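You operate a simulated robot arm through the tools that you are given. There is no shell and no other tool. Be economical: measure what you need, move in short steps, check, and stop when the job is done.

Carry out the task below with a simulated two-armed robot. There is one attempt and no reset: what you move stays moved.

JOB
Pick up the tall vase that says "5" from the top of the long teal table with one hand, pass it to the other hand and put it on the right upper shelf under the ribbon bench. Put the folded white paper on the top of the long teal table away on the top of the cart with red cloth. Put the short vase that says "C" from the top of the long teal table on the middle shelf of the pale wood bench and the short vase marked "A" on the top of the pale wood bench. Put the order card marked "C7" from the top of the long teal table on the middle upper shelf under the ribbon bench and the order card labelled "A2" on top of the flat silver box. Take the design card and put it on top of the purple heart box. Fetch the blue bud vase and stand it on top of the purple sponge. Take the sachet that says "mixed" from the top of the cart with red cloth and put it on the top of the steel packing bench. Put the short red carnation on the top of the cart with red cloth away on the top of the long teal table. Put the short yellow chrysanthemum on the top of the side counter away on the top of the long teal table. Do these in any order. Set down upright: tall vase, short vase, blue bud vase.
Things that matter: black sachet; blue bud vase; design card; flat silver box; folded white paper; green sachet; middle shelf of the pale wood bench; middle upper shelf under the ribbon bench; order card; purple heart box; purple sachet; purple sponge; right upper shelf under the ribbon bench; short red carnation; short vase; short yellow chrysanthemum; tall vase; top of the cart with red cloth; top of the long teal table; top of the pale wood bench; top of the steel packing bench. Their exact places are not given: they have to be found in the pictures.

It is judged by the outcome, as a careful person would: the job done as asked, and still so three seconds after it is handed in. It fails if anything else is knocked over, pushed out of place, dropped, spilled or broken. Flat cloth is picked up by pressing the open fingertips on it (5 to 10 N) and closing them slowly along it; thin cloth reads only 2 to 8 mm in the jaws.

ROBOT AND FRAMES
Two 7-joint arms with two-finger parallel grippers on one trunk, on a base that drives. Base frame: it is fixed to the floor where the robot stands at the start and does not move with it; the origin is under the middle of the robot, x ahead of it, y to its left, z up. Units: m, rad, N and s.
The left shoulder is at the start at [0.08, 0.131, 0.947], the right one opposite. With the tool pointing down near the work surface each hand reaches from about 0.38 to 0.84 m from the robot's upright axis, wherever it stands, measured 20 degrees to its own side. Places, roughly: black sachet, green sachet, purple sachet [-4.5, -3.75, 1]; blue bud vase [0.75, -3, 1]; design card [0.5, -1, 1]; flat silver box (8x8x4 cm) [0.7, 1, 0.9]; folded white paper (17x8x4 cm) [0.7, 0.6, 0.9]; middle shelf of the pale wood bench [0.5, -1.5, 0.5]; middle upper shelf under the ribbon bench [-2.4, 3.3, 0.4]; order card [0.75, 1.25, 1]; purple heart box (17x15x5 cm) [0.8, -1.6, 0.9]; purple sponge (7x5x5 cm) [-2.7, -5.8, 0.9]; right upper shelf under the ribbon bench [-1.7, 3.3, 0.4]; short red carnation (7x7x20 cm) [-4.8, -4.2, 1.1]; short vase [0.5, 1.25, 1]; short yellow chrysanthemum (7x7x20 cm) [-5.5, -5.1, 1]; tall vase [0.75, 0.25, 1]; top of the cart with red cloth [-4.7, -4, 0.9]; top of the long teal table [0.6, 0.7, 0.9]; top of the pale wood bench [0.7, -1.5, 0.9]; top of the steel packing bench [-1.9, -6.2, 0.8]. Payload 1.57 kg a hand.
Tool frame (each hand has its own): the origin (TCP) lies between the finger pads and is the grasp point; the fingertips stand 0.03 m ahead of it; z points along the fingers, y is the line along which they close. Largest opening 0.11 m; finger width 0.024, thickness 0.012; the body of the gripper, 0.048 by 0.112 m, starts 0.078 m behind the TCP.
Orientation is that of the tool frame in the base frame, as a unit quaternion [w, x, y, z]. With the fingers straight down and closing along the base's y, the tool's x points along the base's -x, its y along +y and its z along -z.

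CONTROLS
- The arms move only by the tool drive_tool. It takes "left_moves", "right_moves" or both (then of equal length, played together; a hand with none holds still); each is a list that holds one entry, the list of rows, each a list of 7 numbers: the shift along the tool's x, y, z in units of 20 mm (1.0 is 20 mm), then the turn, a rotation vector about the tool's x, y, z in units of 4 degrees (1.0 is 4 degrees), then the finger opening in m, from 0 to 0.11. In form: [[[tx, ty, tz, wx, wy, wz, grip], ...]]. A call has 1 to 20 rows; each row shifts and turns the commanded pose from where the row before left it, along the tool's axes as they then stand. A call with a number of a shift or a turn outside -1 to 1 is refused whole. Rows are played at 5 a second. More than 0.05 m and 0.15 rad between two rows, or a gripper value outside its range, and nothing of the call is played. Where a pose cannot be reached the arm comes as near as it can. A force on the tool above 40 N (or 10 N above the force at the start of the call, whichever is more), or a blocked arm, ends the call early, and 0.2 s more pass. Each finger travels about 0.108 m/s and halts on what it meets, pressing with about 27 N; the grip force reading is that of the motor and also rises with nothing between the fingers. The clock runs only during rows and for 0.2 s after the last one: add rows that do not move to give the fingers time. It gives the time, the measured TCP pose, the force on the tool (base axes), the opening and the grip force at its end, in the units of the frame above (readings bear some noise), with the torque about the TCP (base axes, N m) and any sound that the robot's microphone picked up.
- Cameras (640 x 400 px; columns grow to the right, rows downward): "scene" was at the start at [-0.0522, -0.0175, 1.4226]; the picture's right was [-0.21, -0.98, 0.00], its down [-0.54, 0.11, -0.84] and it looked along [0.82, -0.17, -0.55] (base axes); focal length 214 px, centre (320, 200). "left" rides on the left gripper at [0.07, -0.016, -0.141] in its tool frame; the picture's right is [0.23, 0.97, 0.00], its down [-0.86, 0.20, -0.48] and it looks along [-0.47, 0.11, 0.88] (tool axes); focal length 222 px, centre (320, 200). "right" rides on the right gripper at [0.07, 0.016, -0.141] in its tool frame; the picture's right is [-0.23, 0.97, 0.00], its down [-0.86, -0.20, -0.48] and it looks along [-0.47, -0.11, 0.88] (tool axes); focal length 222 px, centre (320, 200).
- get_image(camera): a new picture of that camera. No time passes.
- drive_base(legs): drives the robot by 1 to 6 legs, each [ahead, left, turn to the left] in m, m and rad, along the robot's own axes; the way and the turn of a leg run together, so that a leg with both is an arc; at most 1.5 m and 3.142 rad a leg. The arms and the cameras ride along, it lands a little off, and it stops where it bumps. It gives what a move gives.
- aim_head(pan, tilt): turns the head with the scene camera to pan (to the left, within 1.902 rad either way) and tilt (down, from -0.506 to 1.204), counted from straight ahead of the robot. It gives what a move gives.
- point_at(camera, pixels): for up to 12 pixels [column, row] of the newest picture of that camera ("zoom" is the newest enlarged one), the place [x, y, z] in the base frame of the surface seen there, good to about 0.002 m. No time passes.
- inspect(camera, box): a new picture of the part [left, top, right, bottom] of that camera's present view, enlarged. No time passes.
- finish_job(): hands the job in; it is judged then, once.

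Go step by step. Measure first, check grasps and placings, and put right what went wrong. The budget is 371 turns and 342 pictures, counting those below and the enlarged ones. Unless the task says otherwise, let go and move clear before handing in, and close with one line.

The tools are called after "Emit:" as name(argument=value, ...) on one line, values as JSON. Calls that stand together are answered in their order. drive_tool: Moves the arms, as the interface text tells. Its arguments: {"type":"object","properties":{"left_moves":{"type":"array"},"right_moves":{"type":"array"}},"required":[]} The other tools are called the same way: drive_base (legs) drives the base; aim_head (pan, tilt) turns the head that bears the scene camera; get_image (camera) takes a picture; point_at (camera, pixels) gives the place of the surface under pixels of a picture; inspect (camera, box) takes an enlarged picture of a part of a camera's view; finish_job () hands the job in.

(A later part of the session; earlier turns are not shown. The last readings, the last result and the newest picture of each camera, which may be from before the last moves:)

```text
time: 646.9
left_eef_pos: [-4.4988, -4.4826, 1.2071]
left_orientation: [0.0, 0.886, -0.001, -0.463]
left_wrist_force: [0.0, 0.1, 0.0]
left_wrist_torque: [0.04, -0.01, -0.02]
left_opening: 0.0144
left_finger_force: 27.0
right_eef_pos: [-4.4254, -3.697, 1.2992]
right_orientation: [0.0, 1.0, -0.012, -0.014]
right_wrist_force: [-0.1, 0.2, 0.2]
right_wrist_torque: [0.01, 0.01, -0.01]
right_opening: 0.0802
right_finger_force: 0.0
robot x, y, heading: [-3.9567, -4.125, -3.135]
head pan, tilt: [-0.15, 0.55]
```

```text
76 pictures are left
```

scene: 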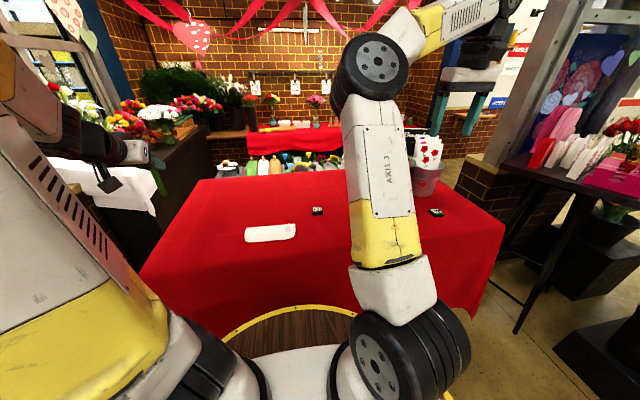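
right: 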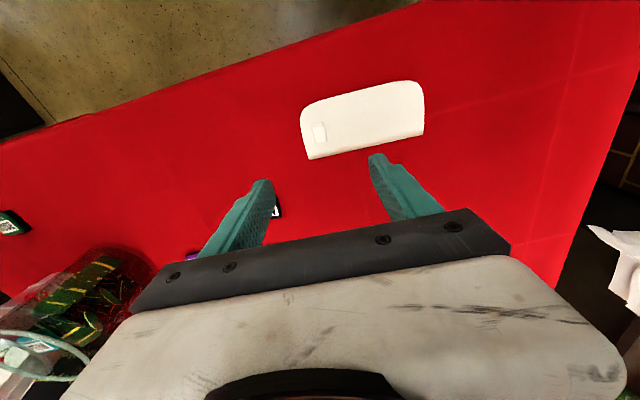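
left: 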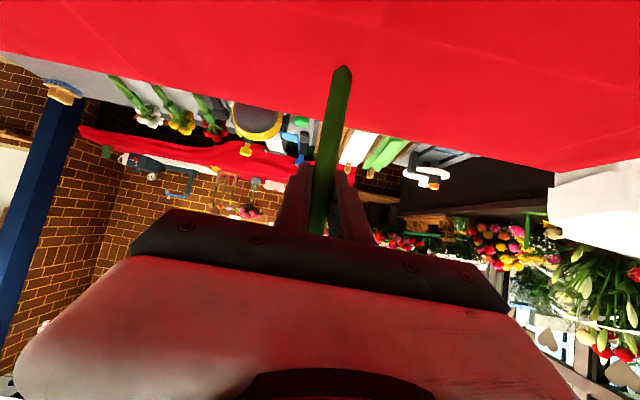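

Moving the right hand left and down, then forward toward the MIXED sachet, keeping clear of the jar.

Emit:
drive_tool(right_moves=[[[0, 1, 0.9, 0, 0, 0, 0.08], [0, 1, 0.9, 0, 0, 0, 0.08], [0, 1, 0.9, 0, 0, 0, 0.08], [0, 1, 0.9, 0, 0, 0, 0.08], [0, 1, 0.9, 0, 0, 0, 0.08], [0, 1, 0.9, 0, 0, 0, 0.08], [0, 1, 0.9, 0, 0, 0, 0.08], [0, 1, 0.9, 0, 0, 0, 0.08], [-1, 0, 0.5, 0, 0, 0, 0.08], [-1, 0, 0.5, 0, 0, 0, 0.08], [-1, 0, 0.5, 0, 0, 0, 0.08], [-1, 0, 0.5, 0, 0, 0, 0.08], [-1, 0, 0.5, 0, 0, 0, 0.08], [-1, 0, 0.5, 0, 0, 0, 0.08], [-1, 0, 0.5, 0, 0, 0, 0.08], [-1, 0, 0.5, 0, 0, 0, 0.08], [-1, 0, 0.5, 0, 0, 0, 0.08], [-1, 0, 0.5, 0, 0, 0, 0.08]]])

Emit:
get_image(camera="right")

```text
time: 650.7
left_eef_pos: [-4.4984, -4.4831, 1.2065]
left_orientation: [0.0, 0.886, 0.0, -0.463]
left_wrist_force: [0.7, -0.4, -0.7]
left_wrist_torque: [0.0, 0.0, -0.02]
left_opening: 0.0145
left_finger_force: 26.7
right_eef_pos: [-4.6355, -3.8517, 1.0609]
right_orientation: [-0.001, 1.0, -0.012, -0.013]
right_wrist_force: [0.0, -0.4, 0.1]
right_wrist_torque: [-0.03, 0.03, 0.02]
right_opening: 0.0799
right_finger_force: 0.1
robot x, y, heading: [-3.9536, -4.1307, -3.134]
head pan, tilt: [-0.15, 0.55]
```

```text
75 pictures are left
```

right: 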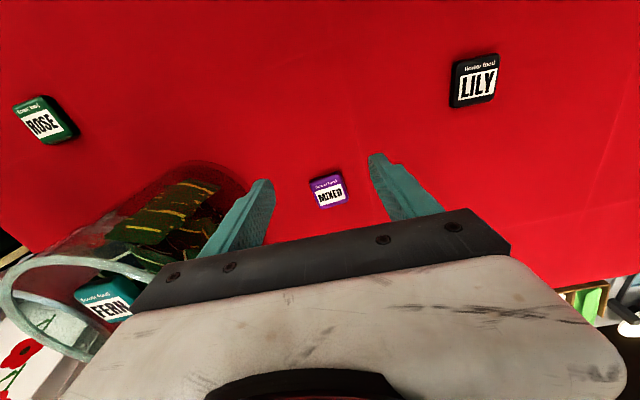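

Emit:
point_at(camera="right", pixels=[[327, 185], [315, 200], [343, 195], [313, 185], [340, 180], [245, 178], [230, 170], [150, 265], [200, 190], [130, 255]])

```text
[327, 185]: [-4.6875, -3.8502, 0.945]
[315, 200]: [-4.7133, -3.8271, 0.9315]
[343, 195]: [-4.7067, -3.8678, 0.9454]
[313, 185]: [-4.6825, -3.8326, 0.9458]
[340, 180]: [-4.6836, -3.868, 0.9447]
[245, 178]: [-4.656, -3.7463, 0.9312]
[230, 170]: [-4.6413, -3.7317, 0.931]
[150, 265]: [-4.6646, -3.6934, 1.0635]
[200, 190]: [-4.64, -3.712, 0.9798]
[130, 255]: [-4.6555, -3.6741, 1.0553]
```

Sachet centre ≈(−4.695,−3.850). Move over and descend to z≈0.966, then close.

Emit:
drive_tool(right_moves=[[[-0.745, 0, 0.3, 0, 0, 0, 0.066], [-0.745, 0, 0.3, 0, 0, 0, 0.066], [-0.745, 0, 0.3, 0, 0, 0, 0.066], [-0.745, 0, 0.3, 0, 0, 0, 0.066], [0, 0, 1, 0, 0, 0, 0.066], [0, 0, 1, 0, 0, 0, 0.066], [0, 0, 1, 0, 0, 0, 0.066], [0, 0, 0.5, 0, 0, 0, 0.066], [0, 0, 0, 0, 0, 0, 0.066]]])

Emit:
get_image(camera="right")

```text
time: 652.7
left_eef_pos: [-4.498, -4.4842, 1.2073]
left_orientation: [-0.001, 0.886, -0.001, -0.463]
left_wrist_force: [0.3, -0.9, 0.7]
left_wrist_torque: [-0.01, 0.0, 0.02]
left_opening: 0.0147
left_finger_force: 27.4
right_eef_pos: [-4.6977, -3.8505, 0.9697]
right_orientation: [0.0, 1.0, -0.012, -0.014]
right_wrist_force: [-0.1, -0.2, 0.3]
right_wrist_torque: [-0.01, -0.01, 0.0]
right_opening: 0.0661
right_finger_force: 0.1
robot x, y, heading: [-3.9593, -4.132, -3.133]
head pan, tilt: [-0.15, 0.55]
```

```text
74 pictures are left
```

right: 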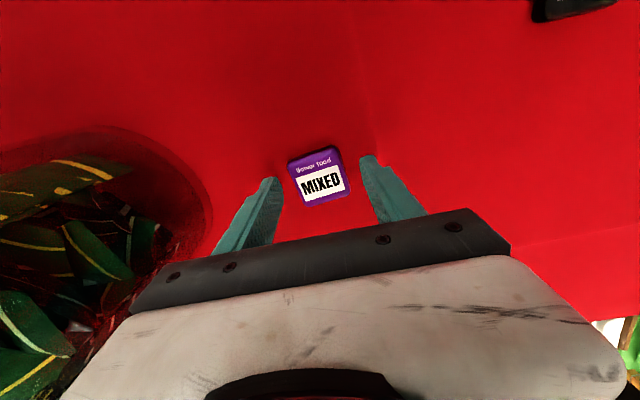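

Emit:
drive_tool(right_moves=[[[0, 0, 0.2, 0, 0, 0, 0.066], [0, 0, 0, 0, 0, 0, 0.05], [0, 0, 0, 0, 0, 0, 0.03], [0, 0, 0, 0, 0, 0, 0.03], [0, 0, 0, 0, 0, 0, 0.03], [0, 0, -0.5, 0, 0, 0, 0.03], [0.2, 0, -1, 0, 0, 0, 0.03], [0.2, 0, -1, 0, 0, 0, 0.03], [0, 0, 0, 0, 0, 0, 0.03]]])

Emit:
get_image(camera="right")

```text
time: 654.7
left_eef_pos: [-4.4991, -4.4834, 1.2074]
left_orientation: [0.0, 0.886, -0.001, -0.463]
left_wrist_force: [0.0, -0.1, -0.5]
left_wrist_torque: [0.01, 0.04, -0.02]
left_opening: 0.0146
left_finger_force: 27.0
right_eef_pos: [-4.6898, -3.8529, 1.0174]
right_orientation: [0.0, 1.0, -0.012, -0.013]
right_wrist_force: [0.0, 0.6, 0.0]
right_wrist_torque: [0.02, -0.02, 0.02]
right_opening: 0.0423
right_finger_force: 26.9
robot x, y, heading: [-3.9583, -4.1248, -3.134]
head pan, tilt: [-0.15, 0.55]
```

```text
73 pictures are left
```

right: 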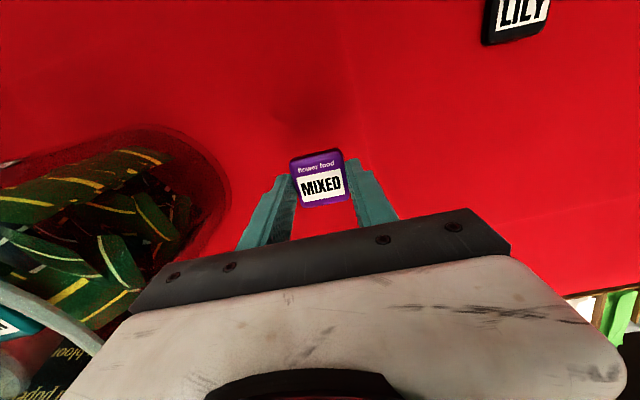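

Sachet held (42 mm). Raise, back off and turn toward the steel packing bench.

Emit:
drive_tool(right_moves=[[[0.7, 0.1, -0.9, 0, 0, 0, 0.03], [0.7, 0.1, -0.9, 0, 0, 0, 0.03], [0.7, 0.1, -0.9, 0, 0, 0, 0.03], [0.7, 0.1, -0.9, 0, 0, 0, 0.03], [0.7, 0.1, -0.9, 0, 0, 0, 0.03], [0.7, 0.1, -0.9, 0, 0, 0, 0.03], [0.7, 0.1, -0.9, 0, 0, 0, 0.03], [0.7, 0.1, -0.9, 0, 0, 0, 0.03], [0.7, 0.1, -0.9, 0, 0, 0, 0.03], [0.7, 0.1, -0.9, 0, 0, 0, 0.03]]])

Emit:
drive_base(legs=[[-0.6, 0, 0], [0, 0, 1.563], [0, 1.2, 0], [0.5, 0, 0]])

Emit:
aim_head(pan=0.1, tilt=0.5)

Emit:
get_image(camera="scene")

```text
time: 656.9
left_eef_pos: [-4.499, -4.4833, 1.2066]
left_orientation: [-0.001, 0.886, -0.002, -0.463]
left_wrist_force: [0.1, -0.3, -0.7]
left_wrist_torque: [-0.06, 0.01, 0.01]
left_opening: 0.0145
left_finger_force: 26.8
right_eef_pos: [-4.5447, -3.8751, 1.1936]
right_orientation: [0.0, 1.0, -0.011, -0.014]
right_wrist_force: [0.0, 0.6, 0.1]
right_wrist_torque: [0.0, -0.04, 0.0]
right_opening: 0.0424
right_finger_force: 27.4
robot x, y, heading: [-3.9556, -4.1291, -3.128]
head pan, tilt: [-0.15, 0.55]
```

```text
time: 672.1
left_eef_pos: [-1.8493, -5.1986, 1.206]
left_orientation: [0.322, 0.636, 0.617, -0.332]
left_wrist_force: [0.7, 0.2, -0.6]
left_wrist_torque: [-0.02, -0.01, 0.0]
left_opening: 0.0144
left_finger_force: 26.8
right_eef_pos: [-2.4622, -5.2284, 1.194]
right_orientation: [0.01, 0.725, 0.688, -0.01]
right_wrist_force: [0.0, 0.6, -0.9]
right_wrist_torque: [0.0, 0.05, 0.0]
right_opening: 0.0426
right_finger_force: 26.8
robot x, y, heading: [-2.1924, -4.6476, -1.586]
head pan, tilt: [-0.15, 0.55]
```

```text
time: 672.9
left_eef_pos: [-1.8498, -5.198, 1.2074]
left_orientation: [0.322, 0.636, 0.618, -0.332]
left_wrist_force: [-0.2, 0.7, -1.0]
left_wrist_torque: [-0.04, 0.01, -0.01]
left_opening: 0.0142
left_finger_force: 26.5
right_eef_pos: [-2.4608, -5.2288, 1.1942]
right_orientation: [0.01, 0.724, 0.69, -0.01]
right_wrist_force: [-0.1, -0.7, -0.3]
right_wrist_torque: [0.01, -0.01, -0.02]
right_opening: 0.0423
right_finger_force: 27.1
robot x, y, heading: [-2.1891, -4.6502, -1.584]
head pan, tilt: [0.099, 0.499]
```

```text
72 pictures are left
```

scene: 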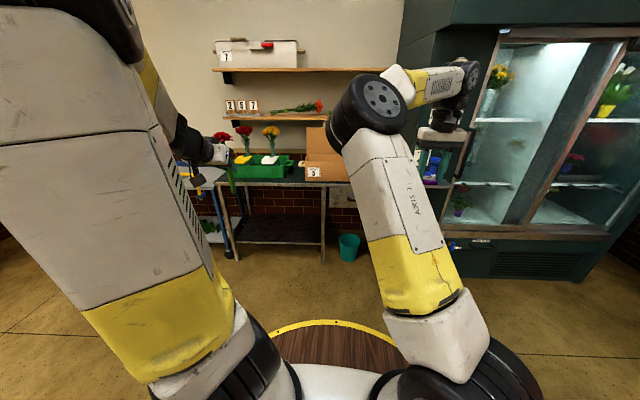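

Emit:
inspect(camera="scene", box=[220, 110, 360, 220])

Emit:
point_at(camera="zoom", pixels=[[330, 270], [300, 275], [370, 275], [250, 275], [330, 285], [100, 270], [350, 250], [420, 285], [320, 210], [200, 260], [400, 310], [480, 280]])

```text
3.64 times, centred on (290, 165) of scene
```

zoom: 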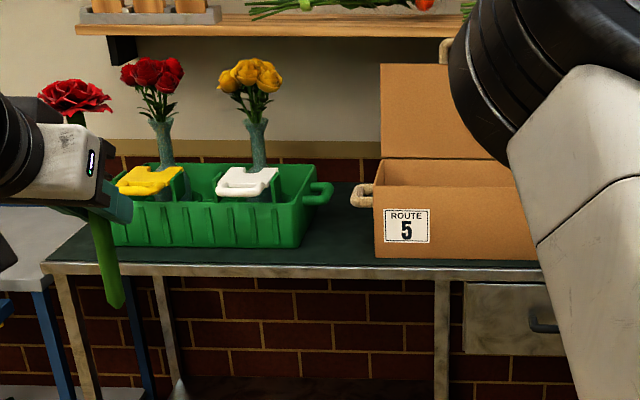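

```text
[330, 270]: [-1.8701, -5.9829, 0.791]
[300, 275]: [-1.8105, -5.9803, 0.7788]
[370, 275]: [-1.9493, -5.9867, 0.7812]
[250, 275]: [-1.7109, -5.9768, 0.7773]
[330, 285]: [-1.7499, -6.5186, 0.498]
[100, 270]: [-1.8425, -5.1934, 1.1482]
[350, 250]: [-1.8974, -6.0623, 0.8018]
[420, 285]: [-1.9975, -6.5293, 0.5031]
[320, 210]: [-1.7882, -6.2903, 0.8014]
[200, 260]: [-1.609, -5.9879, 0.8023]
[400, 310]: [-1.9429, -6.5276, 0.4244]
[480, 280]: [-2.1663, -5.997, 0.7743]
```

Emit:
point_at(camera="zoom", pixels=[[450, 252], [380, 240], [280, 240], [322, 188], [360, 196], [300, 200], [510, 255], [345, 225]])

```text
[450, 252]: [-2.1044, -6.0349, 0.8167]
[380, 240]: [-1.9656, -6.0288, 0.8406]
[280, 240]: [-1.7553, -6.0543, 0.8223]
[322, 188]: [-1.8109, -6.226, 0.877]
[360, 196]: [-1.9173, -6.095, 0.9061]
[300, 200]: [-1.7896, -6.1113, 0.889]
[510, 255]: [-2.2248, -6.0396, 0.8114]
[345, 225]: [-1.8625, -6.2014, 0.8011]
```

Bench top z 0.802; free gap at x −1.82…−1.93 in front. Driving so that the right hand comes to (−1.875, −6.03).

Emit:
drive_base(legs=[[0, 0.58, 0.014], [0.66, 0, 0]])

Emit:
get_image(camera="right")

```text
time: 679.4
left_eef_pos: [-1.2686, -5.8629, 1.2065]
left_orientation: [0.326, 0.63, 0.623, -0.33]
left_wrist_force: [0.2, -0.5, 0.3]
left_wrist_torque: [-0.04, 0.0, 0.02]
left_opening: 0.0144
left_finger_force: 26.5
right_eef_pos: [-1.8803, -5.9019, 1.1935]
right_orientation: [0.009, 0.719, 0.695, -0.01]
right_wrist_force: [0.3, 0.5, 0.0]
right_wrist_torque: [0.0, -0.01, 0.02]
right_opening: 0.0423
right_finger_force: 27.0
robot x, y, heading: [-1.6187, -5.3207, -1.568]
head pan, tilt: [0.099, 0.499]
```

```text
70 pictures are left
```

right: 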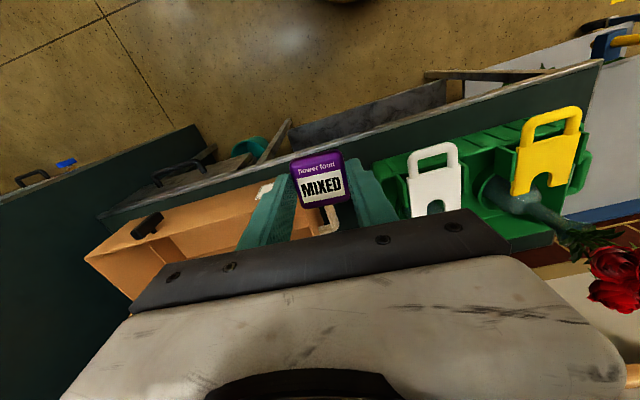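

Descend in front of the bench, then forward, then down.

Emit:
drive_tool(right_moves=[[[0, 0.1, 1, 0, 0, 0, 0.03], [0, 0.1, 1, 0, 0, 0, 0.03], [0, 0, 1, 0, 0, 0, 0.03], [0, 0, 1, 0, 0, 0, 0.03], [0, 0, 1, 0, 0, 0, 0.03], [0, 0, 1, 0, 0, 0, 0.03], [0, 0, 1, 0, 0, 0, 0.03], [0, 0, 1, 0, 0, 0, 0.03], [0, 0, 1, 0, 0, 0, 0.03], [0, 0, 1, 0, 0, 0, 0.03], [0, 0, 1, 0, 0, 0, 0.03], [0, 0, 1, 0, 0, 0, 0.03], [-0.95, 0, 0.2, 0, 0, 0, 0.03], [-0.95, 0, 0.2, 0, 0, 0, 0.03], [-0.95, 0, 0.2, 0, 0, 0, 0.03], [-0.95, 0, 0.2, 0, 0, 0, 0.03], [-0.95, 0, 0.2, 0, 0, 0, 0.03], [-0.95, 0, 0.2, 0, 0, 0, 0.03], [-0.95, 0, 0.2, 0, 0, 0, 0.03], [0, 0, 0, 0, 0, 0, 0.03]]])

Emit:
get_image(camera="right")

```text
time: 683.6
left_eef_pos: [-1.2694, -5.8627, 1.2069]
left_orientation: [0.326, 0.63, 0.624, -0.329]
left_wrist_force: [0.3, 0.4, -0.3]
left_wrist_torque: [-0.01, 0.01, 0.01]
left_opening: 0.0146
left_finger_force: 26.6
right_eef_pos: [-1.8795, -6.0431, 0.9294]
right_orientation: [0.009, 0.718, 0.695, -0.009]
right_wrist_force: [-0.2, 0.3, 0.3]
right_wrist_torque: [-0.01, 0.01, 0.01]
right_opening: 0.0425
right_finger_force: 26.8
robot x, y, heading: [-1.616, -5.317, -1.57]
head pan, tilt: [0.099, 0.499]
```

```text
69 pictures are left
```

right: 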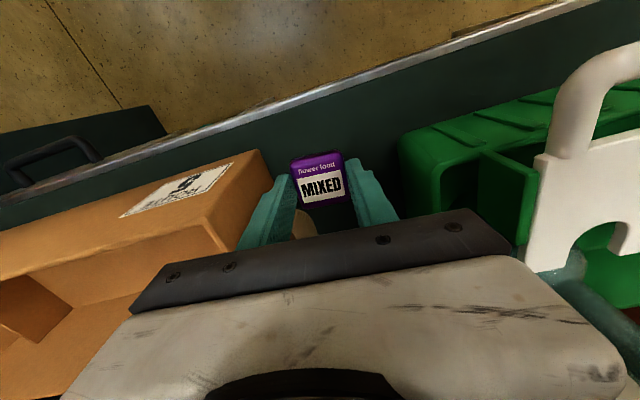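

Shift 10 mm back and 8 mm left, descend, release, and rise.

Emit:
drive_tool(right_moves=[[[0.25, 0.2, 0.5, 0, 0, 0, 0.03], [0.25, 0.2, 0.5, 0, 0, 0, 0.03], [0, 0, 1, 0, 0, 0, 0.03], [0, 0, 1, 0, 0, 0, 0.03], [0, 0, 1, 0, 0, 0, 0.03], [0, 0, 0.6, 0, 0, 0, 0.03], [0, 0, 0.1, 0, 0, 0, 0.03], [0, 0, 0, 0, 0, 0, 0.03], [0, 0, 0, 0, 0, 0, 0.05], [0, 0, 0, 0, 0, 0, 0.056], [0, 0, -0.5, 0, 0, 0, 0.056], [0, 0, -1, 0, 0, 0, 0.056], [0, 0, -1, 0, 0, 0, 0.056], [0, 0, -1, 0, 0, 0, 0.056], [0.3, 0, -1, 0, 0, 0, 0.056], [0.3, 0, -1, 0, 0, 0, 0.056]]])

Emit:
get_image(camera="right")

```text
time: 687.0
left_eef_pos: [-1.2691, -5.863, 1.2071]
left_orientation: [0.326, 0.63, 0.624, -0.329]
left_wrist_force: [0.2, 0.4, 0.3]
left_wrist_torque: [0.03, -0.02, -0.01]
left_opening: 0.0144
left_finger_force: 27.4
right_eef_pos: [-1.874, -6.0219, 0.9452]
right_orientation: [0.01, 0.719, 0.695, -0.009]
right_wrist_force: [-0.8, -0.4, -0.2]
right_wrist_torque: [0.05, 0.02, 0.01]
right_opening: 0.056
right_finger_force: 0.2
robot x, y, heading: [-1.6176, -5.3191, -1.573]
head pan, tilt: [0.099, 0.499]
```

```text
68 pictures are left
```

right: 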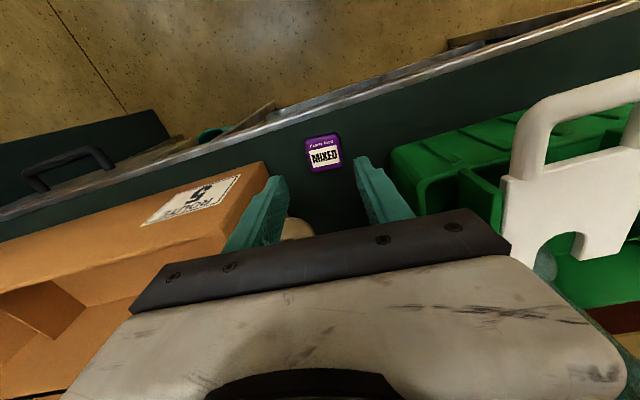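

MIXED sachet is on the steel bench. Raising, backing off and heading to the side counter for the chrysanthemum.

Emit:
drive_tool(right_moves=[[[0.5, -0.3, -1, 0, 0, 0, 0.06], [0.5, -0.3, -1, 0, 0, 0, 0.06], [0.5, -0.3, -1, 0, 0, 0, 0.06], [0.5, -0.3, -1, 0, 0, 0, 0.06], [0.5, -0.3, -1, 0, 0, 0, 0.06], [0.5, -0.3, -1, 0, 0, 0, 0.06], [0.5, -0.3, -1, 0, 0, 0, 0.06], [0.5, -0.3, -1, 0, 0, 0, 0.06], [0.5, -0.3, -1, 0, 0, 0, 0.06], [0.5, -0.3, -1, 0, 0, 0, 0.06], [0.5, -0.3, -1, 0, 0, 0, 0.06], [0.5, -0.3, -1, 0, 0, 0, 0.06]]])

Emit:
drive_base(legs=[[-0.6, 0, 0], [0, 0, -1.57], [1.4, 0, 0], [0.4, 0, 0]])

Emit:
aim_head(pan=0.1, tilt=0.45)

Emit:
get_image(camera="scene")

```text
time: 689.6
left_eef_pos: [-1.27, -5.8622, 1.2069]
left_orientation: [0.325, 0.63, 0.624, -0.329]
left_wrist_force: [0.3, -0.5, -0.4]
left_wrist_torque: [0.03, 0.01, -0.01]
left_opening: 0.0146
left_finger_force: 27.1
right_eef_pos: [-1.9402, -5.8906, 1.1832]
right_orientation: [0.009, 0.719, 0.695, -0.009]
right_wrist_force: [0.3, -0.4, 0.2]
right_wrist_torque: [0.01, -0.02, 0.0]
right_opening: 0.06
right_finger_force: 0.1
robot x, y, heading: [-1.6211, -5.3192, -1.576]
head pan, tilt: [0.099, 0.499]
```

```text
time: 705.3
left_eef_pos: [-3.9118, -5.2368, 1.2067]
left_orientation: [0.014, 0.886, 0.027, -0.463]
left_wrist_force: [0.6, 0.7, -0.2]
left_wrist_torque: [0.02, -0.02, 0.0]
left_opening: 0.0145
left_finger_force: 27.1
right_eef_pos: [-3.9862, -4.5695, 1.1834]
right_orientation: [0.001, 1.0, 0.019, -0.014]
right_wrist_force: [-0.1, 0.2, 0.2]
right_wrist_torque: [0.0, 0.0, -0.04]
right_opening: 0.0601
right_finger_force: 0.0
robot x, y, heading: [-3.3938, -4.8472, -3.075]
head pan, tilt: [0.099, 0.499]
```

```text
time: 705.9
left_eef_pos: [-3.9099, -5.2372, 1.2062]
left_orientation: [0.015, 0.886, 0.027, -0.464]
left_wrist_force: [-0.1, -0.2, -0.9]
left_wrist_torque: [0.01, -0.01, 0.02]
left_opening: 0.0144
left_finger_force: 26.7
right_eef_pos: [-3.9858, -4.5688, 1.1829]
right_orientation: [0.001, 1.0, 0.019, -0.014]
right_wrist_force: [0.0, -0.2, -0.3]
right_wrist_torque: [-0.01, 0.01, 0.0]
right_opening: 0.06
right_finger_force: 0.1
robot x, y, heading: [-3.3921, -4.8492, -3.068]
head pan, tilt: [0.099, 0.45]
```

```text
67 pictures are left
```

scene: 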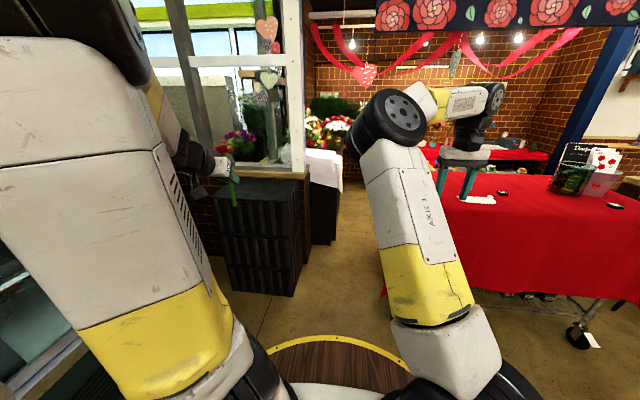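

Emit:
inspect(camera="scene", box=[290, 110, 390, 200])

Emit:
point_at(camera="zoom", pixels=[[250, 190], [300, 200], [330, 250], [230, 130], [150, 300], [110, 150], [320, 320], [300, 150], [420, 330]])

Emit:
point_at(camera="scene", pixels=[[300, 210], [305, 280], [385, 290], [345, 230], [230, 270]])

```text
4.44 times, centred on (340, 155) of scene
```

zoom: 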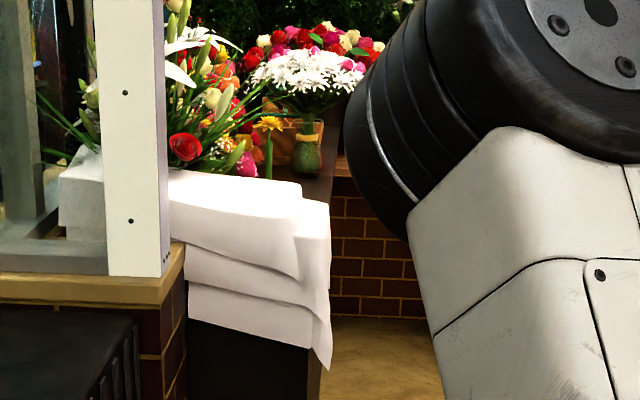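

```text
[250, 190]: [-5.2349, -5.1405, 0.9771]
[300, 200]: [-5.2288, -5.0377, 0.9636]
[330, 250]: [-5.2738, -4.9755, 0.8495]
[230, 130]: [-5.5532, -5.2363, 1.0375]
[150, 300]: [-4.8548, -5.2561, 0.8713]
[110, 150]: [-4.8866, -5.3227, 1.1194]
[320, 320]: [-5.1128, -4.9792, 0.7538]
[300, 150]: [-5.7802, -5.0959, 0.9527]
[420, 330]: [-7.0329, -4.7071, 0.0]
```

```text
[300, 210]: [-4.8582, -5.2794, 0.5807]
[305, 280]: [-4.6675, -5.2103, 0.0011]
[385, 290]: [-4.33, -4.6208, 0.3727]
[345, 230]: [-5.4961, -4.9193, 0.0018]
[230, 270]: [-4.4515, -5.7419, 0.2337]
```

Emit:
point_at(camera="zoom", pixels=[[268, 122], [269, 150], [268, 170], [262, 122], [275, 125], [306, 165], [310, 120], [200, 175]])

```text
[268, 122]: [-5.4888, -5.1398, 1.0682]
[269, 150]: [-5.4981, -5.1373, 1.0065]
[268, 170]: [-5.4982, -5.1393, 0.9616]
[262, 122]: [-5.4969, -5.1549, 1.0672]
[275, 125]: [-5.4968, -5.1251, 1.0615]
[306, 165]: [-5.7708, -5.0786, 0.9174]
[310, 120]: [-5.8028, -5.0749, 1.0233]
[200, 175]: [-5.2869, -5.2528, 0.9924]
```

The chrysanthemum stands at (−5.505,−5.138), in a narrow spot. I need the robot's footprint radius: measuring the base rim.

Emit:
aim_head(pan=0.0, tilt=0.95)

Emit:
get_image(camera="scene")

Emit:
point_at(camera="scene", pixels=[[320, 245], [320, 250], [320, 240], [280, 255], [360, 255], [320, 235]])

```text
time: 706.9
left_eef_pos: [-3.91, -5.2363, 1.2065]
left_orientation: [0.014, 0.886, 0.027, -0.463]
left_wrist_force: [-0.9, 0.5, 0.2]
left_wrist_torque: [0.03, -0.03, -0.03]
left_opening: 0.0144
left_finger_force: 27.1
right_eef_pos: [-3.9852, -4.5695, 1.1827]
right_orientation: [0.0, 1.0, 0.019, -0.013]
right_wrist_force: [0.4, -0.4, 0.0]
right_wrist_torque: [0.0, 0.0, 0.0]
right_opening: 0.06
right_finger_force: 0.0
robot x, y, heading: [-3.3971, -4.8472, -3.073]
head pan, tilt: [0.0, 0.949]
```

```text
65 pictures are left
```

scene: 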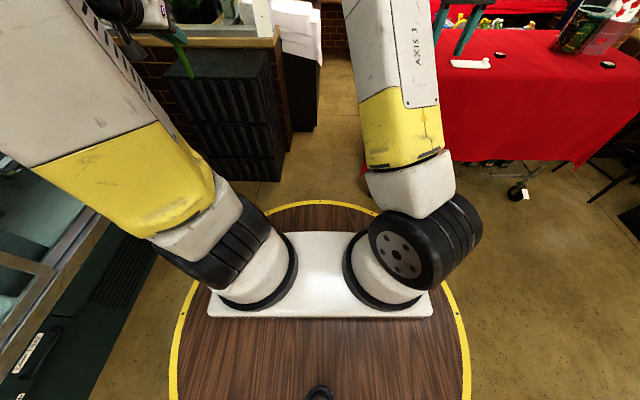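

```text
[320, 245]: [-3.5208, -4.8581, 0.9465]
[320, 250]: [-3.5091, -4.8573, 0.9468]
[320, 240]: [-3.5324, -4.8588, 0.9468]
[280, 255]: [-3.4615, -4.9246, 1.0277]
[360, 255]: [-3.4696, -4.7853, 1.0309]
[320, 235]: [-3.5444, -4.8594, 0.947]
```

Emit:
point_at(camera="scene", pixels=[[320, 204], [320, 206], [180, 350], [465, 350], [240, 225], [284, 150], [300, 130], [320, 120], [440, 160], [280, 180]])

```text
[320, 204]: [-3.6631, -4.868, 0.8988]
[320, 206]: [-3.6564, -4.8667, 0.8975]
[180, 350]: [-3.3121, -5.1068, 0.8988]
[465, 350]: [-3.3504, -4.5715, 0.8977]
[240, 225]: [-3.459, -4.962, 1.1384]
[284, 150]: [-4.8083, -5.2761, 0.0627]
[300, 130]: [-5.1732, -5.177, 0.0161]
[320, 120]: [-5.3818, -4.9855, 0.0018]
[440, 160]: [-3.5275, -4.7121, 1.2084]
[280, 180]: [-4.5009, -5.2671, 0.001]
```

The top disc radius is only ≈0.27 m, so I can get in there later – but with the left hand, which holds the carnation. I'll deliver the carnation first. Driving back toward the teal table.

Emit:
drive_base(legs=[[-0.3, 0, 0], [0, 0, 3.07], [1.3, 0.25, 0], [1.3, 0, 0]])

Emit:
drive_base(legs=[[0, 1.4, 0], [0, 1.4, 0]])

```text
time: 728.7
left_eef_pos: [0.0164, -4.0273, 1.2075]
left_orientation: [0.464, -0.022, 0.885, 0.012]
left_wrist_force: [0.3, 0.0, -0.1]
left_wrist_torque: [-0.01, 0.01, -0.01]
left_opening: 0.0144
left_finger_force: 26.9
right_eef_pos: [0.0846, -4.6951, 1.1828]
right_orientation: [0.014, -0.014, 1.0, 0.0]
right_wrist_force: [0.0, 0.0, 0.8]
right_wrist_torque: [0.02, -0.02, -0.02]
right_opening: 0.0599
right_finger_force: 0.0
robot x, y, heading: [-0.5039, -4.4091, 0.057]
head pan, tilt: [0.0, 0.949]
```

```text
time: 741.8
left_eef_pos: [-0.2045, -1.2851, 1.2068]
left_orientation: [0.463, -0.05, 0.885, 0.027]
left_wrist_force: [0.1, -0.4, -0.7]
left_wrist_torque: [-0.03, 0.04, -0.02]
left_opening: 0.0146
left_finger_force: 27.1
right_eef_pos: [-0.0941, -1.9488, 1.1833]
right_orientation: [0.013, -0.046, 0.999, 0.001]
right_wrist_force: [0.2, -0.7, -0.4]
right_wrist_torque: [0.04, 0.01, -0.02]
right_opening: 0.06
right_finger_force: 0.1
robot x, y, heading: [-0.7024, -1.6987, 0.122]
head pan, tilt: [0.0, 0.949]
stopped in leg 2: the robot was blocked; the commanded pose is now the measured one
```

Drifted toward the long work table and touched it. Correct heading and move forward.

Emit:
drive_base(legs=[[0.22, 0, 0], [0, 0, -0.122]])

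Emit:
aim_head(pan=0.0, tilt=0.5)

Emit:
get_image(camera="scene")

```text
time: 744.1
left_eef_pos: [0.0645, -1.3272, 1.2076]
left_orientation: [0.463, 0.008, 0.886, -0.005]
left_wrist_force: [0.1, 0.3, -0.8]
left_wrist_torque: [-0.03, 0.04, 0.02]
left_opening: 0.0147
left_finger_force: 26.8
right_eef_pos: [0.0893, -1.9992, 1.1833]
right_orientation: [0.014, 0.019, 1.0, 0.0]
right_wrist_force: [0.3, -0.8, 0.6]
right_wrist_torque: [-0.01, -0.02, 0.02]
right_opening: 0.06
right_finger_force: 0.0
robot x, y, heading: [-0.4808, -1.667, -0.003]
head pan, tilt: [0.0, 0.949]
```

```text
time: 745.0
left_eef_pos: [0.0637, -1.3271, 1.2066]
left_orientation: [0.464, 0.007, 0.886, -0.003]
left_wrist_force: [0.4, 0.5, -0.4]
left_wrist_torque: [0.01, -0.01, 0.02]
left_opening: 0.0145
left_finger_force: 27.3
right_eef_pos: [0.0887, -1.9984, 1.1835]
right_orientation: [0.013, 0.019, 1.0, -0.001]
right_wrist_force: [0.1, -0.3, 0.1]
right_wrist_torque: [0.0, -0.03, 0.01]
right_opening: 0.0601
right_finger_force: 0.1
robot x, y, heading: [-0.4818, -1.6696, -0.004]
head pan, tilt: [0.0, 0.499]
```

```text
64 pictures are left
```

scene: 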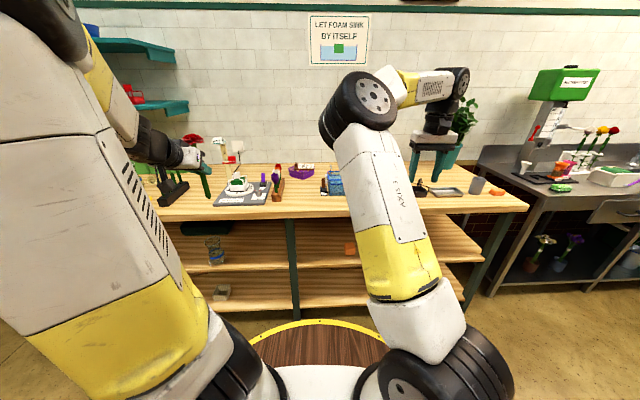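

Continue to the teal table; retract the right hand a bit.

Emit:
drive_tool(right_moves=[[[0.9, -0.2, -0.4, 0, 0, 0, 0.06], [0.9, -0.2, -0.4, 0, 0, 0, 0.06], [0.9, -0.2, -0.4, 0, 0, 0, 0.06], [0.9, -0.2, -0.4, 0, 0, 0, 0.06], [0.9, -0.2, -0.4, 0, 0, 0, 0.06], [0.9, -0.2, -0.4, 0, 0, 0, 0.06]]])

Emit:
drive_base(legs=[[0, 1.0, -0.02], [0, 1.05, -0.02]])

Emit:
get_image(camera="scene")

```text
time: 746.4
left_eef_pos: [0.0643, -1.3271, 1.2059]
left_orientation: [0.463, 0.008, 0.886, -0.003]
left_wrist_force: [0.2, 0.8, 0.5]
left_wrist_torque: [-0.02, 0.01, 0.0]
left_opening: 0.0145
left_finger_force: 26.5
right_eef_pos: [-0.0205, -2.0165, 1.2282]
right_orientation: [0.014, 0.019, 1.0, -0.001]
right_wrist_force: [0.1, -0.4, 0.2]
right_wrist_torque: [0.01, 0.02, 0.01]
right_opening: 0.0598
right_finger_force: 0.1
robot x, y, heading: [-0.4813, -1.6712, -0.006]
head pan, tilt: [0.0, 0.499]
```

```text
time: 756.7
left_eef_pos: [0.1384, 0.715, 1.2071]
left_orientation: [0.463, 0.03, 0.886, -0.015]
left_wrist_force: [0.3, -0.8, -1.3]
left_wrist_torque: [-0.04, -0.01, 0.0]
left_opening: 0.0145
left_finger_force: 27.2
right_eef_pos: [0.0173, 0.0303, 1.2278]
right_orientation: [0.014, 0.045, 0.999, -0.001]
right_wrist_force: [0.2, 0.4, 0.2]
right_wrist_torque: [0.01, 0.04, 0.04]
right_opening: 0.0602
right_finger_force: 0.0
robot x, y, heading: [-0.4271, 0.3986, -0.061]
head pan, tilt: [0.0, 0.499]
```

```text
63 pictures are left
```

scene: 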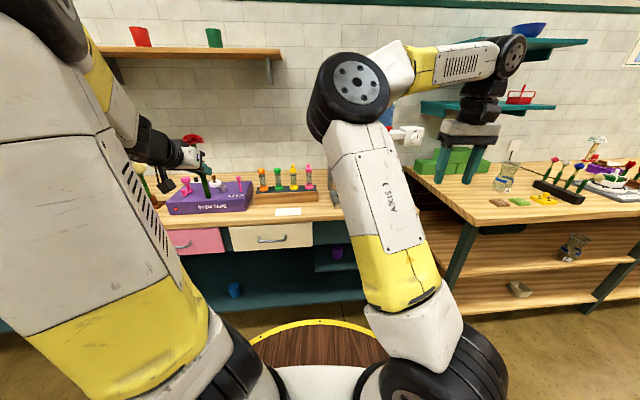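

Positioning so the carnation comes above the free spot at (0.40, 0.63).

Emit:
drive_base(legs=[[0, -0.12, 0.061], [0.27, 0, 0]])

Emit:
get_image(camera="left")

```text
time: 759.4
left_eef_pos: [0.3793, 0.6299, 1.207]
left_orientation: [0.463, 0.002, 0.886, 0.0]
left_wrist_force: [0.1, -1.0, -0.2]
left_wrist_torque: [-0.02, -0.02, 0.01]
left_opening: 0.0146
left_finger_force: 26.3
right_eef_pos: [0.302, -0.0617, 1.2284]
right_orientation: [0.013, 0.014, 1.0, 0.0]
right_wrist_force: [-0.4, -1.4, 0.2]
right_wrist_torque: [0.0, -0.03, 0.0]
right_opening: 0.0597
right_finger_force: 0.1
robot x, y, heading: [-0.1645, 0.2781, 0.002]
head pan, tilt: [0.0, 0.499]
```

```text
62 pictures are left
```

left: 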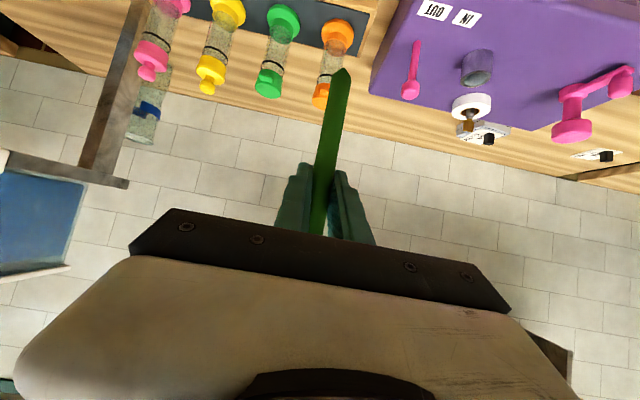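

Spot below is clear. Lower 0.205 m, then gently to contact.

Emit:
drive_tool(left_moves=[[[0.82, 0, 0.573, 0, 0, 0, 0], [0.82, 0, 0.573, 0, 0, 0, 0], [0.82, 0, 0.573, 0, 0, 0, 0], [0.82, 0, 0.573, 0, 0, 0, 0], [0.82, 0, 0.573, 0, 0, 0, 0], [0.82, 0, 0.573, 0, 0, 0, 0], [0.82, 0, 0.573, 0, 0, 0, 0], [0.82, 0, 0.573, 0, 0, 0, 0], [0.82, 0, 0.573, 0, 0, 0, 0], [0.82, 0, 0.573, 0, 0, 0, 0], [0.2, 0, 0.14, 0, 0, 0, 0], [0, 0, 0, 0, 0, 0, 0]]])

Emit:
get_image(camera="left")

Emit:
point_at(camera="left", pixels=[[343, 72], [342, 78], [340, 100], [330, 150]])

```text
time: 762.0
left_eef_pos: [0.3806, 0.6295, 1.0025]
left_orientation: [0.464, 0.001, 0.886, 0.0]
left_wrist_force: [-0.3, -0.3, -0.8]
left_wrist_torque: [-0.02, 0.02, 0.0]
left_opening: 0.0145
left_finger_force: 26.7
right_eef_pos: [0.3019, -0.0624, 1.2281]
right_orientation: [0.014, 0.014, 1.0, 0.0]
right_wrist_force: [-0.6, 0.5, -0.1]
right_wrist_torque: [-0.02, -0.01, -0.03]
right_opening: 0.0601
right_finger_force: 0.1
robot x, y, heading: [-0.1668, 0.2753, 0.001]
head pan, tilt: [0.0, 0.499]
```

```text
61 pictures are left
```

left: 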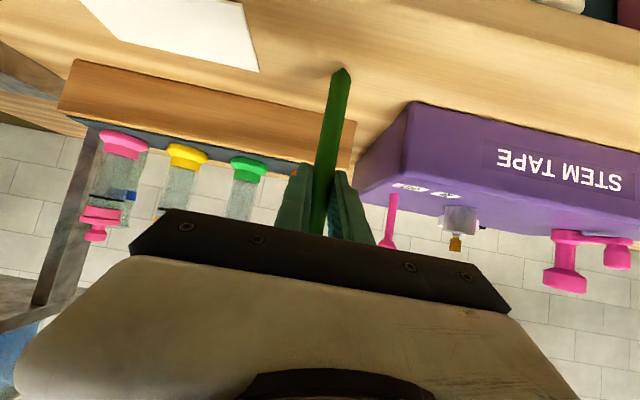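

```text
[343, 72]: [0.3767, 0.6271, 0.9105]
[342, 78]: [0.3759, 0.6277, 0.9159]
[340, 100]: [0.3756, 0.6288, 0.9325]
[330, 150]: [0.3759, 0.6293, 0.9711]
```

Stem is vertical, bottom ≈9 mm above the table. Lower in small steps.

Emit:
drive_tool(left_moves=[[[0.12, 0, 0.085, 0, 0, 0, 0], [0.12, 0, 0.085, 0, 0, 0, 0], [0.1, 0, 0.07, 0, 0, 0, 0], [0, 0, 0, 0, 0, 0, 0]]])

```text
time: 763.0
left_eef_pos: [0.382, 0.6288, 0.9922]
left_orientation: [0.464, 0.003, 0.886, -0.002]
left_wrist_force: [0.5, 0.0, 0.3]
left_wrist_torque: [0.0, 0.0, 0.0]
left_opening: 0.0145
left_finger_force: 26.6
right_eef_pos: [0.3012, -0.062, 1.2277]
right_orientation: [0.014, 0.013, 1.0, 0.0]
right_wrist_force: [0.1, 0.0, 0.3]
right_wrist_torque: [-0.06, 0.0, -0.03]
right_opening: 0.0598
right_finger_force: 0.0
robot x, y, heading: [-0.1627, 0.2741, 0.006]
head pan, tilt: [0.0, 0.499]
```

Emit:
drive_tool(left_moves=[[[0.08, 0, 0.055, 0, 0, 0, 0], [0.08, 0, 0.055, 0, 0, 0, 0], [0, 0, 0, 0, 0, 0, 0]]])

```text
time: 763.8
left_eef_pos: [0.3816, 0.6295, 0.9906]
left_orientation: [0.465, 0.003, 0.886, -0.001]
left_wrist_force: [-3.4, 0.3, 13.3]
left_wrist_torque: [-0.06, 0.24, -0.01]
left_opening: 0.0143
left_finger_force: 27.4
right_eef_pos: [0.3009, -0.0631, 1.2296]
right_orientation: [0.014, 0.014, 1.0, 0.0]
right_wrist_force: [-0.7, -0.3, 0.1]
right_wrist_torque: [0.01, 0.01, 0.0]
right_opening: 0.0599
right_finger_force: 0.0
robot x, y, heading: [-0.1665, 0.2755, 0.006]
head pan, tilt: [0.0, 0.499]
```

Contact. Ease, open, wait, and back straight out.

Emit:
drive_tool(left_moves=[[[-0.03, 0, -0.02, 0, 0, 0, 0], [0, 0, 0, 0, 0, 0, 0.02], [0, 0, 0, 0, 0, 0, 0.035], [0, 0, 0, 0, 0, 0, 0.055], [0, 0, 0, 0, 0, 0, 0.055], [0.28, 0, -0.41, 0, 0, 0, 0.055], [0.57, 0, -0.82, 0, 0, 0, 0.055], [0.57, 0, -0.82, 0, 0, 0, 0.055], [0.57, 0, -0.82, 0, 0, 0, 0.055], [0.57, 0, -0.82, 0, 0, 0, 0.055], [0.57, 0, -0.82, 0, 0, 0, 0.055]]])

Emit:
get_image(camera="left")

```text
time: 766.2
left_eef_pos: [0.2934, 0.6568, 0.9933]
left_orientation: [0.462, 0.002, 0.887, -0.001]
left_wrist_force: [0.2, 0.1, 0.1]
left_wrist_torque: [-0.02, 0.01, 0.0]
left_opening: 0.0549
left_finger_force: 0.0
left hand out of reach, approached as far as the arm can: row 9, 10, 11
right_eef_pos: [0.3022, -0.0633, 1.228]
right_orientation: [0.014, 0.014, 1.0, -0.001]
right_wrist_force: [0.3, 0.3, -0.1]
right_wrist_torque: [0.0, -0.01, 0.02]
right_opening: 0.0601
right_finger_force: 0.1
robot x, y, heading: [-0.165, 0.2777, 0.002]
head pan, tilt: [0.0, 0.499]
```

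```text
60 pictures are left
```

left: 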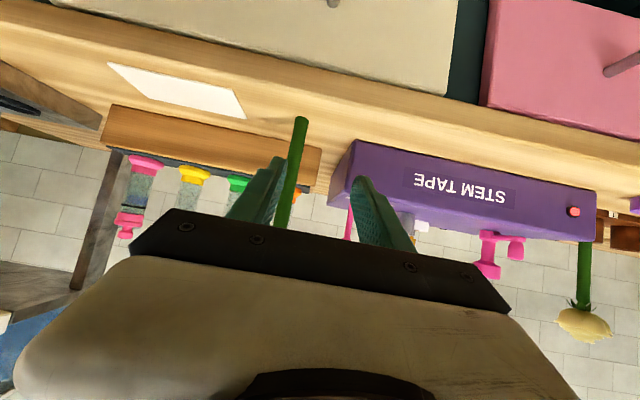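

The carnation stands on the teal table. Back the base away, raise the left hand, and return for the chrysanthemum.

Emit:
drive_base(legs=[[-0.27, 0, 0]])

Emit:
drive_tool(left_moves=[[[-0.6, 0, 0.4, 0, 0, 0, 0.06], [-0.6, 0, 0.4, 0, 0, 0, 0.06], [-0.6, 0, 0.4, 0, 0, 0, 0.06], [-0.6, 0, 0.4, 0, 0, 0, 0.06], [-0.9, 0.2, 0, 0, 0, 0, 0.06], [-0.9, 0.2, 0, 0, 0, 0, 0.06], [-0.9, 0.2, 0, 0, 0, 0, 0.06], [-0.9, 0.2, 0, 0, 0, 0, 0.06], [-0.9, 0, -0.4, 0, 0, 0, 0.06], [-0.9, 0, -0.4, 0, 0, 0, 0.06], [-0.9, 0, -0.4, 0, 0, 0, 0.06], [-0.9, 0, -0.4, 0, 0, 0, 0.06]]])

Emit:
get_image(camera="scene")

```text
time: 768.1
left_eef_pos: [0.0235, 0.6543, 0.9934]
left_orientation: [0.462, 0.004, 0.887, -0.002]
left_wrist_force: [0.1, -0.6, -0.5]
left_wrist_torque: [0.0, 0.02, 0.01]
left_opening: 0.055
left_finger_force: 0.1
right_eef_pos: [0.0291, -0.0656, 1.2279]
right_orientation: [0.014, 0.016, 1.0, 0.0]
right_wrist_force: [0.0, -0.1, -0.7]
right_wrist_torque: [-0.02, 0.01, 0.01]
right_opening: 0.0601
right_finger_force: 0.0
robot x, y, heading: [-0.435, 0.2803, -0.002]
head pan, tilt: [0.0, 0.499]
```

```text
time: 770.7
left_eef_pos: [0.1349, 0.6691, 1.1524]
left_orientation: [0.462, 0.004, 0.887, -0.002]
left_wrist_force: [-0.4, 1.0, -0.3]
left_wrist_torque: [0.02, 0.0, -0.03]
left_opening: 0.0601
left_finger_force: 0.0
right_eef_pos: [0.028, -0.0652, 1.2275]
right_orientation: [0.014, 0.015, 1.0, 0.0]
right_wrist_force: [-0.2, 0.0, -0.7]
right_wrist_torque: [-0.03, -0.03, -0.05]
right_opening: 0.06
right_finger_force: 0.0
robot x, y, heading: [-0.4345, 0.2784, 0.003]
head pan, tilt: [0.0, 0.499]
```

```text
59 pictures are left
```

scene: 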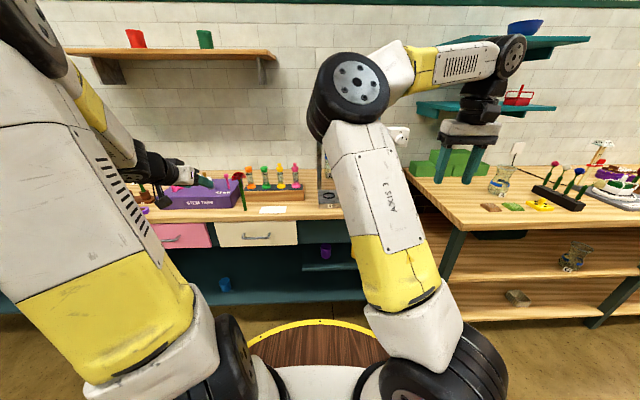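

Carnation is standing at (240,190). Driving back along the aisle in corrected steps.

Emit:
drive_base(legs=[[0.03, -1.25, 0.02], [0.03, -1.25, 0.02]])

Emit:
drive_base(legs=[[0.03, -1.2, 0.02], [0.03, -1.2, 0.02]])

```text
time: 783.0
left_eef_pos: [0.2822, -1.8036, 1.1509]
left_orientation: [0.462, -0.014, 0.887, 0.007]
left_wrist_force: [0.6, -0.5, 0.5]
left_wrist_torque: [-0.01, 0.01, 0.03]
left_opening: 0.0599
left_finger_force: 0.1
right_eef_pos: [0.2072, -2.54, 1.2287]
right_orientation: [0.014, -0.005, 1.0, -0.001]
right_wrist_force: [0.2, 0.3, -0.3]
right_wrist_torque: [-0.02, 0.01, 0.0]
right_opening: 0.0602
right_finger_force: 0.0
robot x, y, heading: [-0.2705, -2.2203, 0.038]
head pan, tilt: [0.0, 0.499]
```

```text
time: 794.8
left_eef_pos: [0.5009, -4.1707, 1.1509]
left_orientation: [0.463, -0.04, 0.885, 0.021]
left_wrist_force: [-0.6, 0.3, 0.8]
left_wrist_torque: [-0.02, -0.03, -0.01]
left_opening: 0.0599
left_finger_force: 0.1
right_eef_pos: [0.469, -4.9095, 1.2283]
right_orientation: [0.014, -0.035, 0.999, 0.0]
right_wrist_force: [-0.1, -0.3, -0.1]
right_wrist_torque: [-0.03, -0.01, 0.01]
right_opening: 0.0598
right_finger_force: 0.0
robot x, y, heading: [-0.0284, -4.6178, 0.102]
head pan, tilt: [0.0, 0.499]
```

Drifted forward more than planned; verifying the sink counter is undisturbed with a quick look left.

Emit:
aim_head(pan=1.0, tilt=0.35)

Emit:
get_image(camera="scene")

```text
time: 796.0
left_eef_pos: [0.4999, -4.1716, 1.1513]
left_orientation: [0.462, -0.04, 0.886, 0.02]
left_wrist_force: [-0.5, -0.4, -0.1]
left_wrist_torque: [0.0, 0.02, -0.01]
left_opening: 0.0599
left_finger_force: 0.0
right_eef_pos: [0.4683, -4.9096, 1.2287]
right_orientation: [0.014, -0.036, 0.999, 0.0]
right_wrist_force: [0.9, 0.4, -0.5]
right_wrist_torque: [-0.01, -0.01, 0.0]
right_opening: 0.0597
right_finger_force: 0.0
robot x, y, heading: [-0.0245, -4.6181, 0.103]
head pan, tilt: [1.0, 0.351]
```

```text
58 pictures are left
```

scene: 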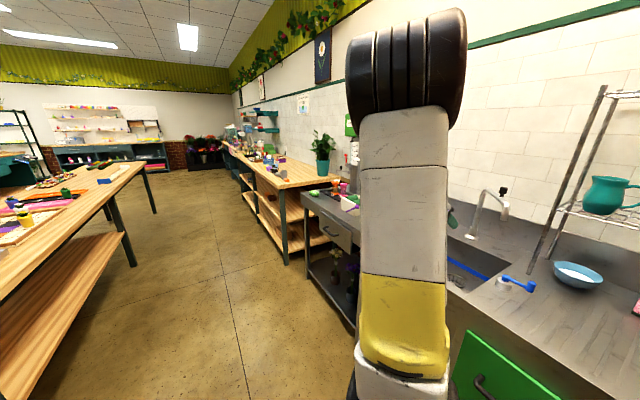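

All intact. Back away, turn round, and drive west toward the side counter.

Emit:
drive_base(legs=[[-0.45, 0, 0], [0, 0, 3.04], [1.4, 0.1, 0], [1.4, 0.1, 0]])

Emit:
aim_head(pan=0.0, tilt=0.6)

Emit:
get_image(camera="scene")

```text
time: 819.4
left_eef_pos: [-3.928, -5.2058, 1.1516]
left_orientation: [-0.008, 0.886, -0.013, -0.463]
left_wrist_force: [-0.8, 0.1, -0.2]
left_wrist_torque: [-0.02, 0.03, 0.01]
left_opening: 0.06
left_finger_force: 0.0
right_eef_pos: [-3.807, -4.474, 1.229]
right_orientation: [0.0, 1.0, -0.025, -0.014]
right_wrist_force: [0.1, 0.1, -0.1]
right_wrist_torque: [0.03, 0.02, 0.04]
right_opening: 0.0601
right_finger_force: 0.1
robot x, y, heading: [-3.3485, -4.8225, 3.126]
head pan, tilt: [1.0, 0.351]
```

```text
time: 820.6
left_eef_pos: [-3.9276, -5.2054, 1.1518]
left_orientation: [-0.007, 0.886, -0.013, -0.463]
left_wrist_force: [-0.3, 0.2, 0.3]
left_wrist_torque: [0.01, -0.01, -0.01]
left_opening: 0.0597
left_finger_force: 0.0
right_eef_pos: [-3.8073, -4.4737, 1.2281]
right_orientation: [-0.001, 1.0, -0.025, -0.014]
right_wrist_force: [-1.2, 0.1, -0.3]
right_wrist_torque: [-0.01, 0.0, 0.03]
right_opening: 0.0601
right_finger_force: 0.0
robot x, y, heading: [-3.3525, -4.8275, 3.12]
head pan, tilt: [0.0, 0.6]
```

```text
57 pictures are left
```

scene: 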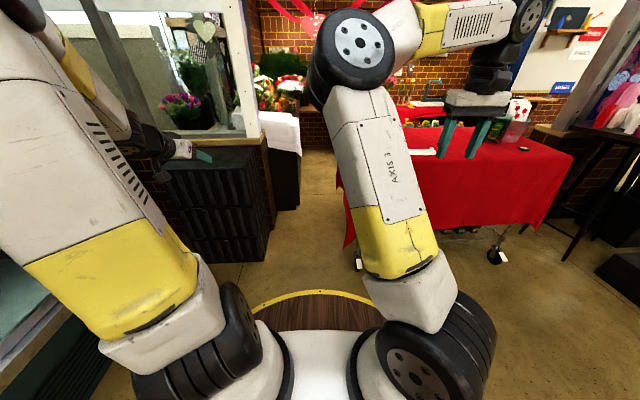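

Measuring the left elbow's outward extent against the window post.

Emit:
point_at(camera="scene", pixels=[[20, 12], [60, 50], [100, 90], [140, 140], [240, 60], [235, 130], [265, 150], [200, 170], [10, 60]])

```text
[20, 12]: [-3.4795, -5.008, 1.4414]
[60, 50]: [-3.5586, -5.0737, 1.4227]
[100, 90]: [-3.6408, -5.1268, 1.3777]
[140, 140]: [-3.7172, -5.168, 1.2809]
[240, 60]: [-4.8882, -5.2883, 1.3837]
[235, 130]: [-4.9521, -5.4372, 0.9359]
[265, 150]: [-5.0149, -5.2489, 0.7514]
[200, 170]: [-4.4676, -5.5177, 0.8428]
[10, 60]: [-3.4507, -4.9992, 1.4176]
```

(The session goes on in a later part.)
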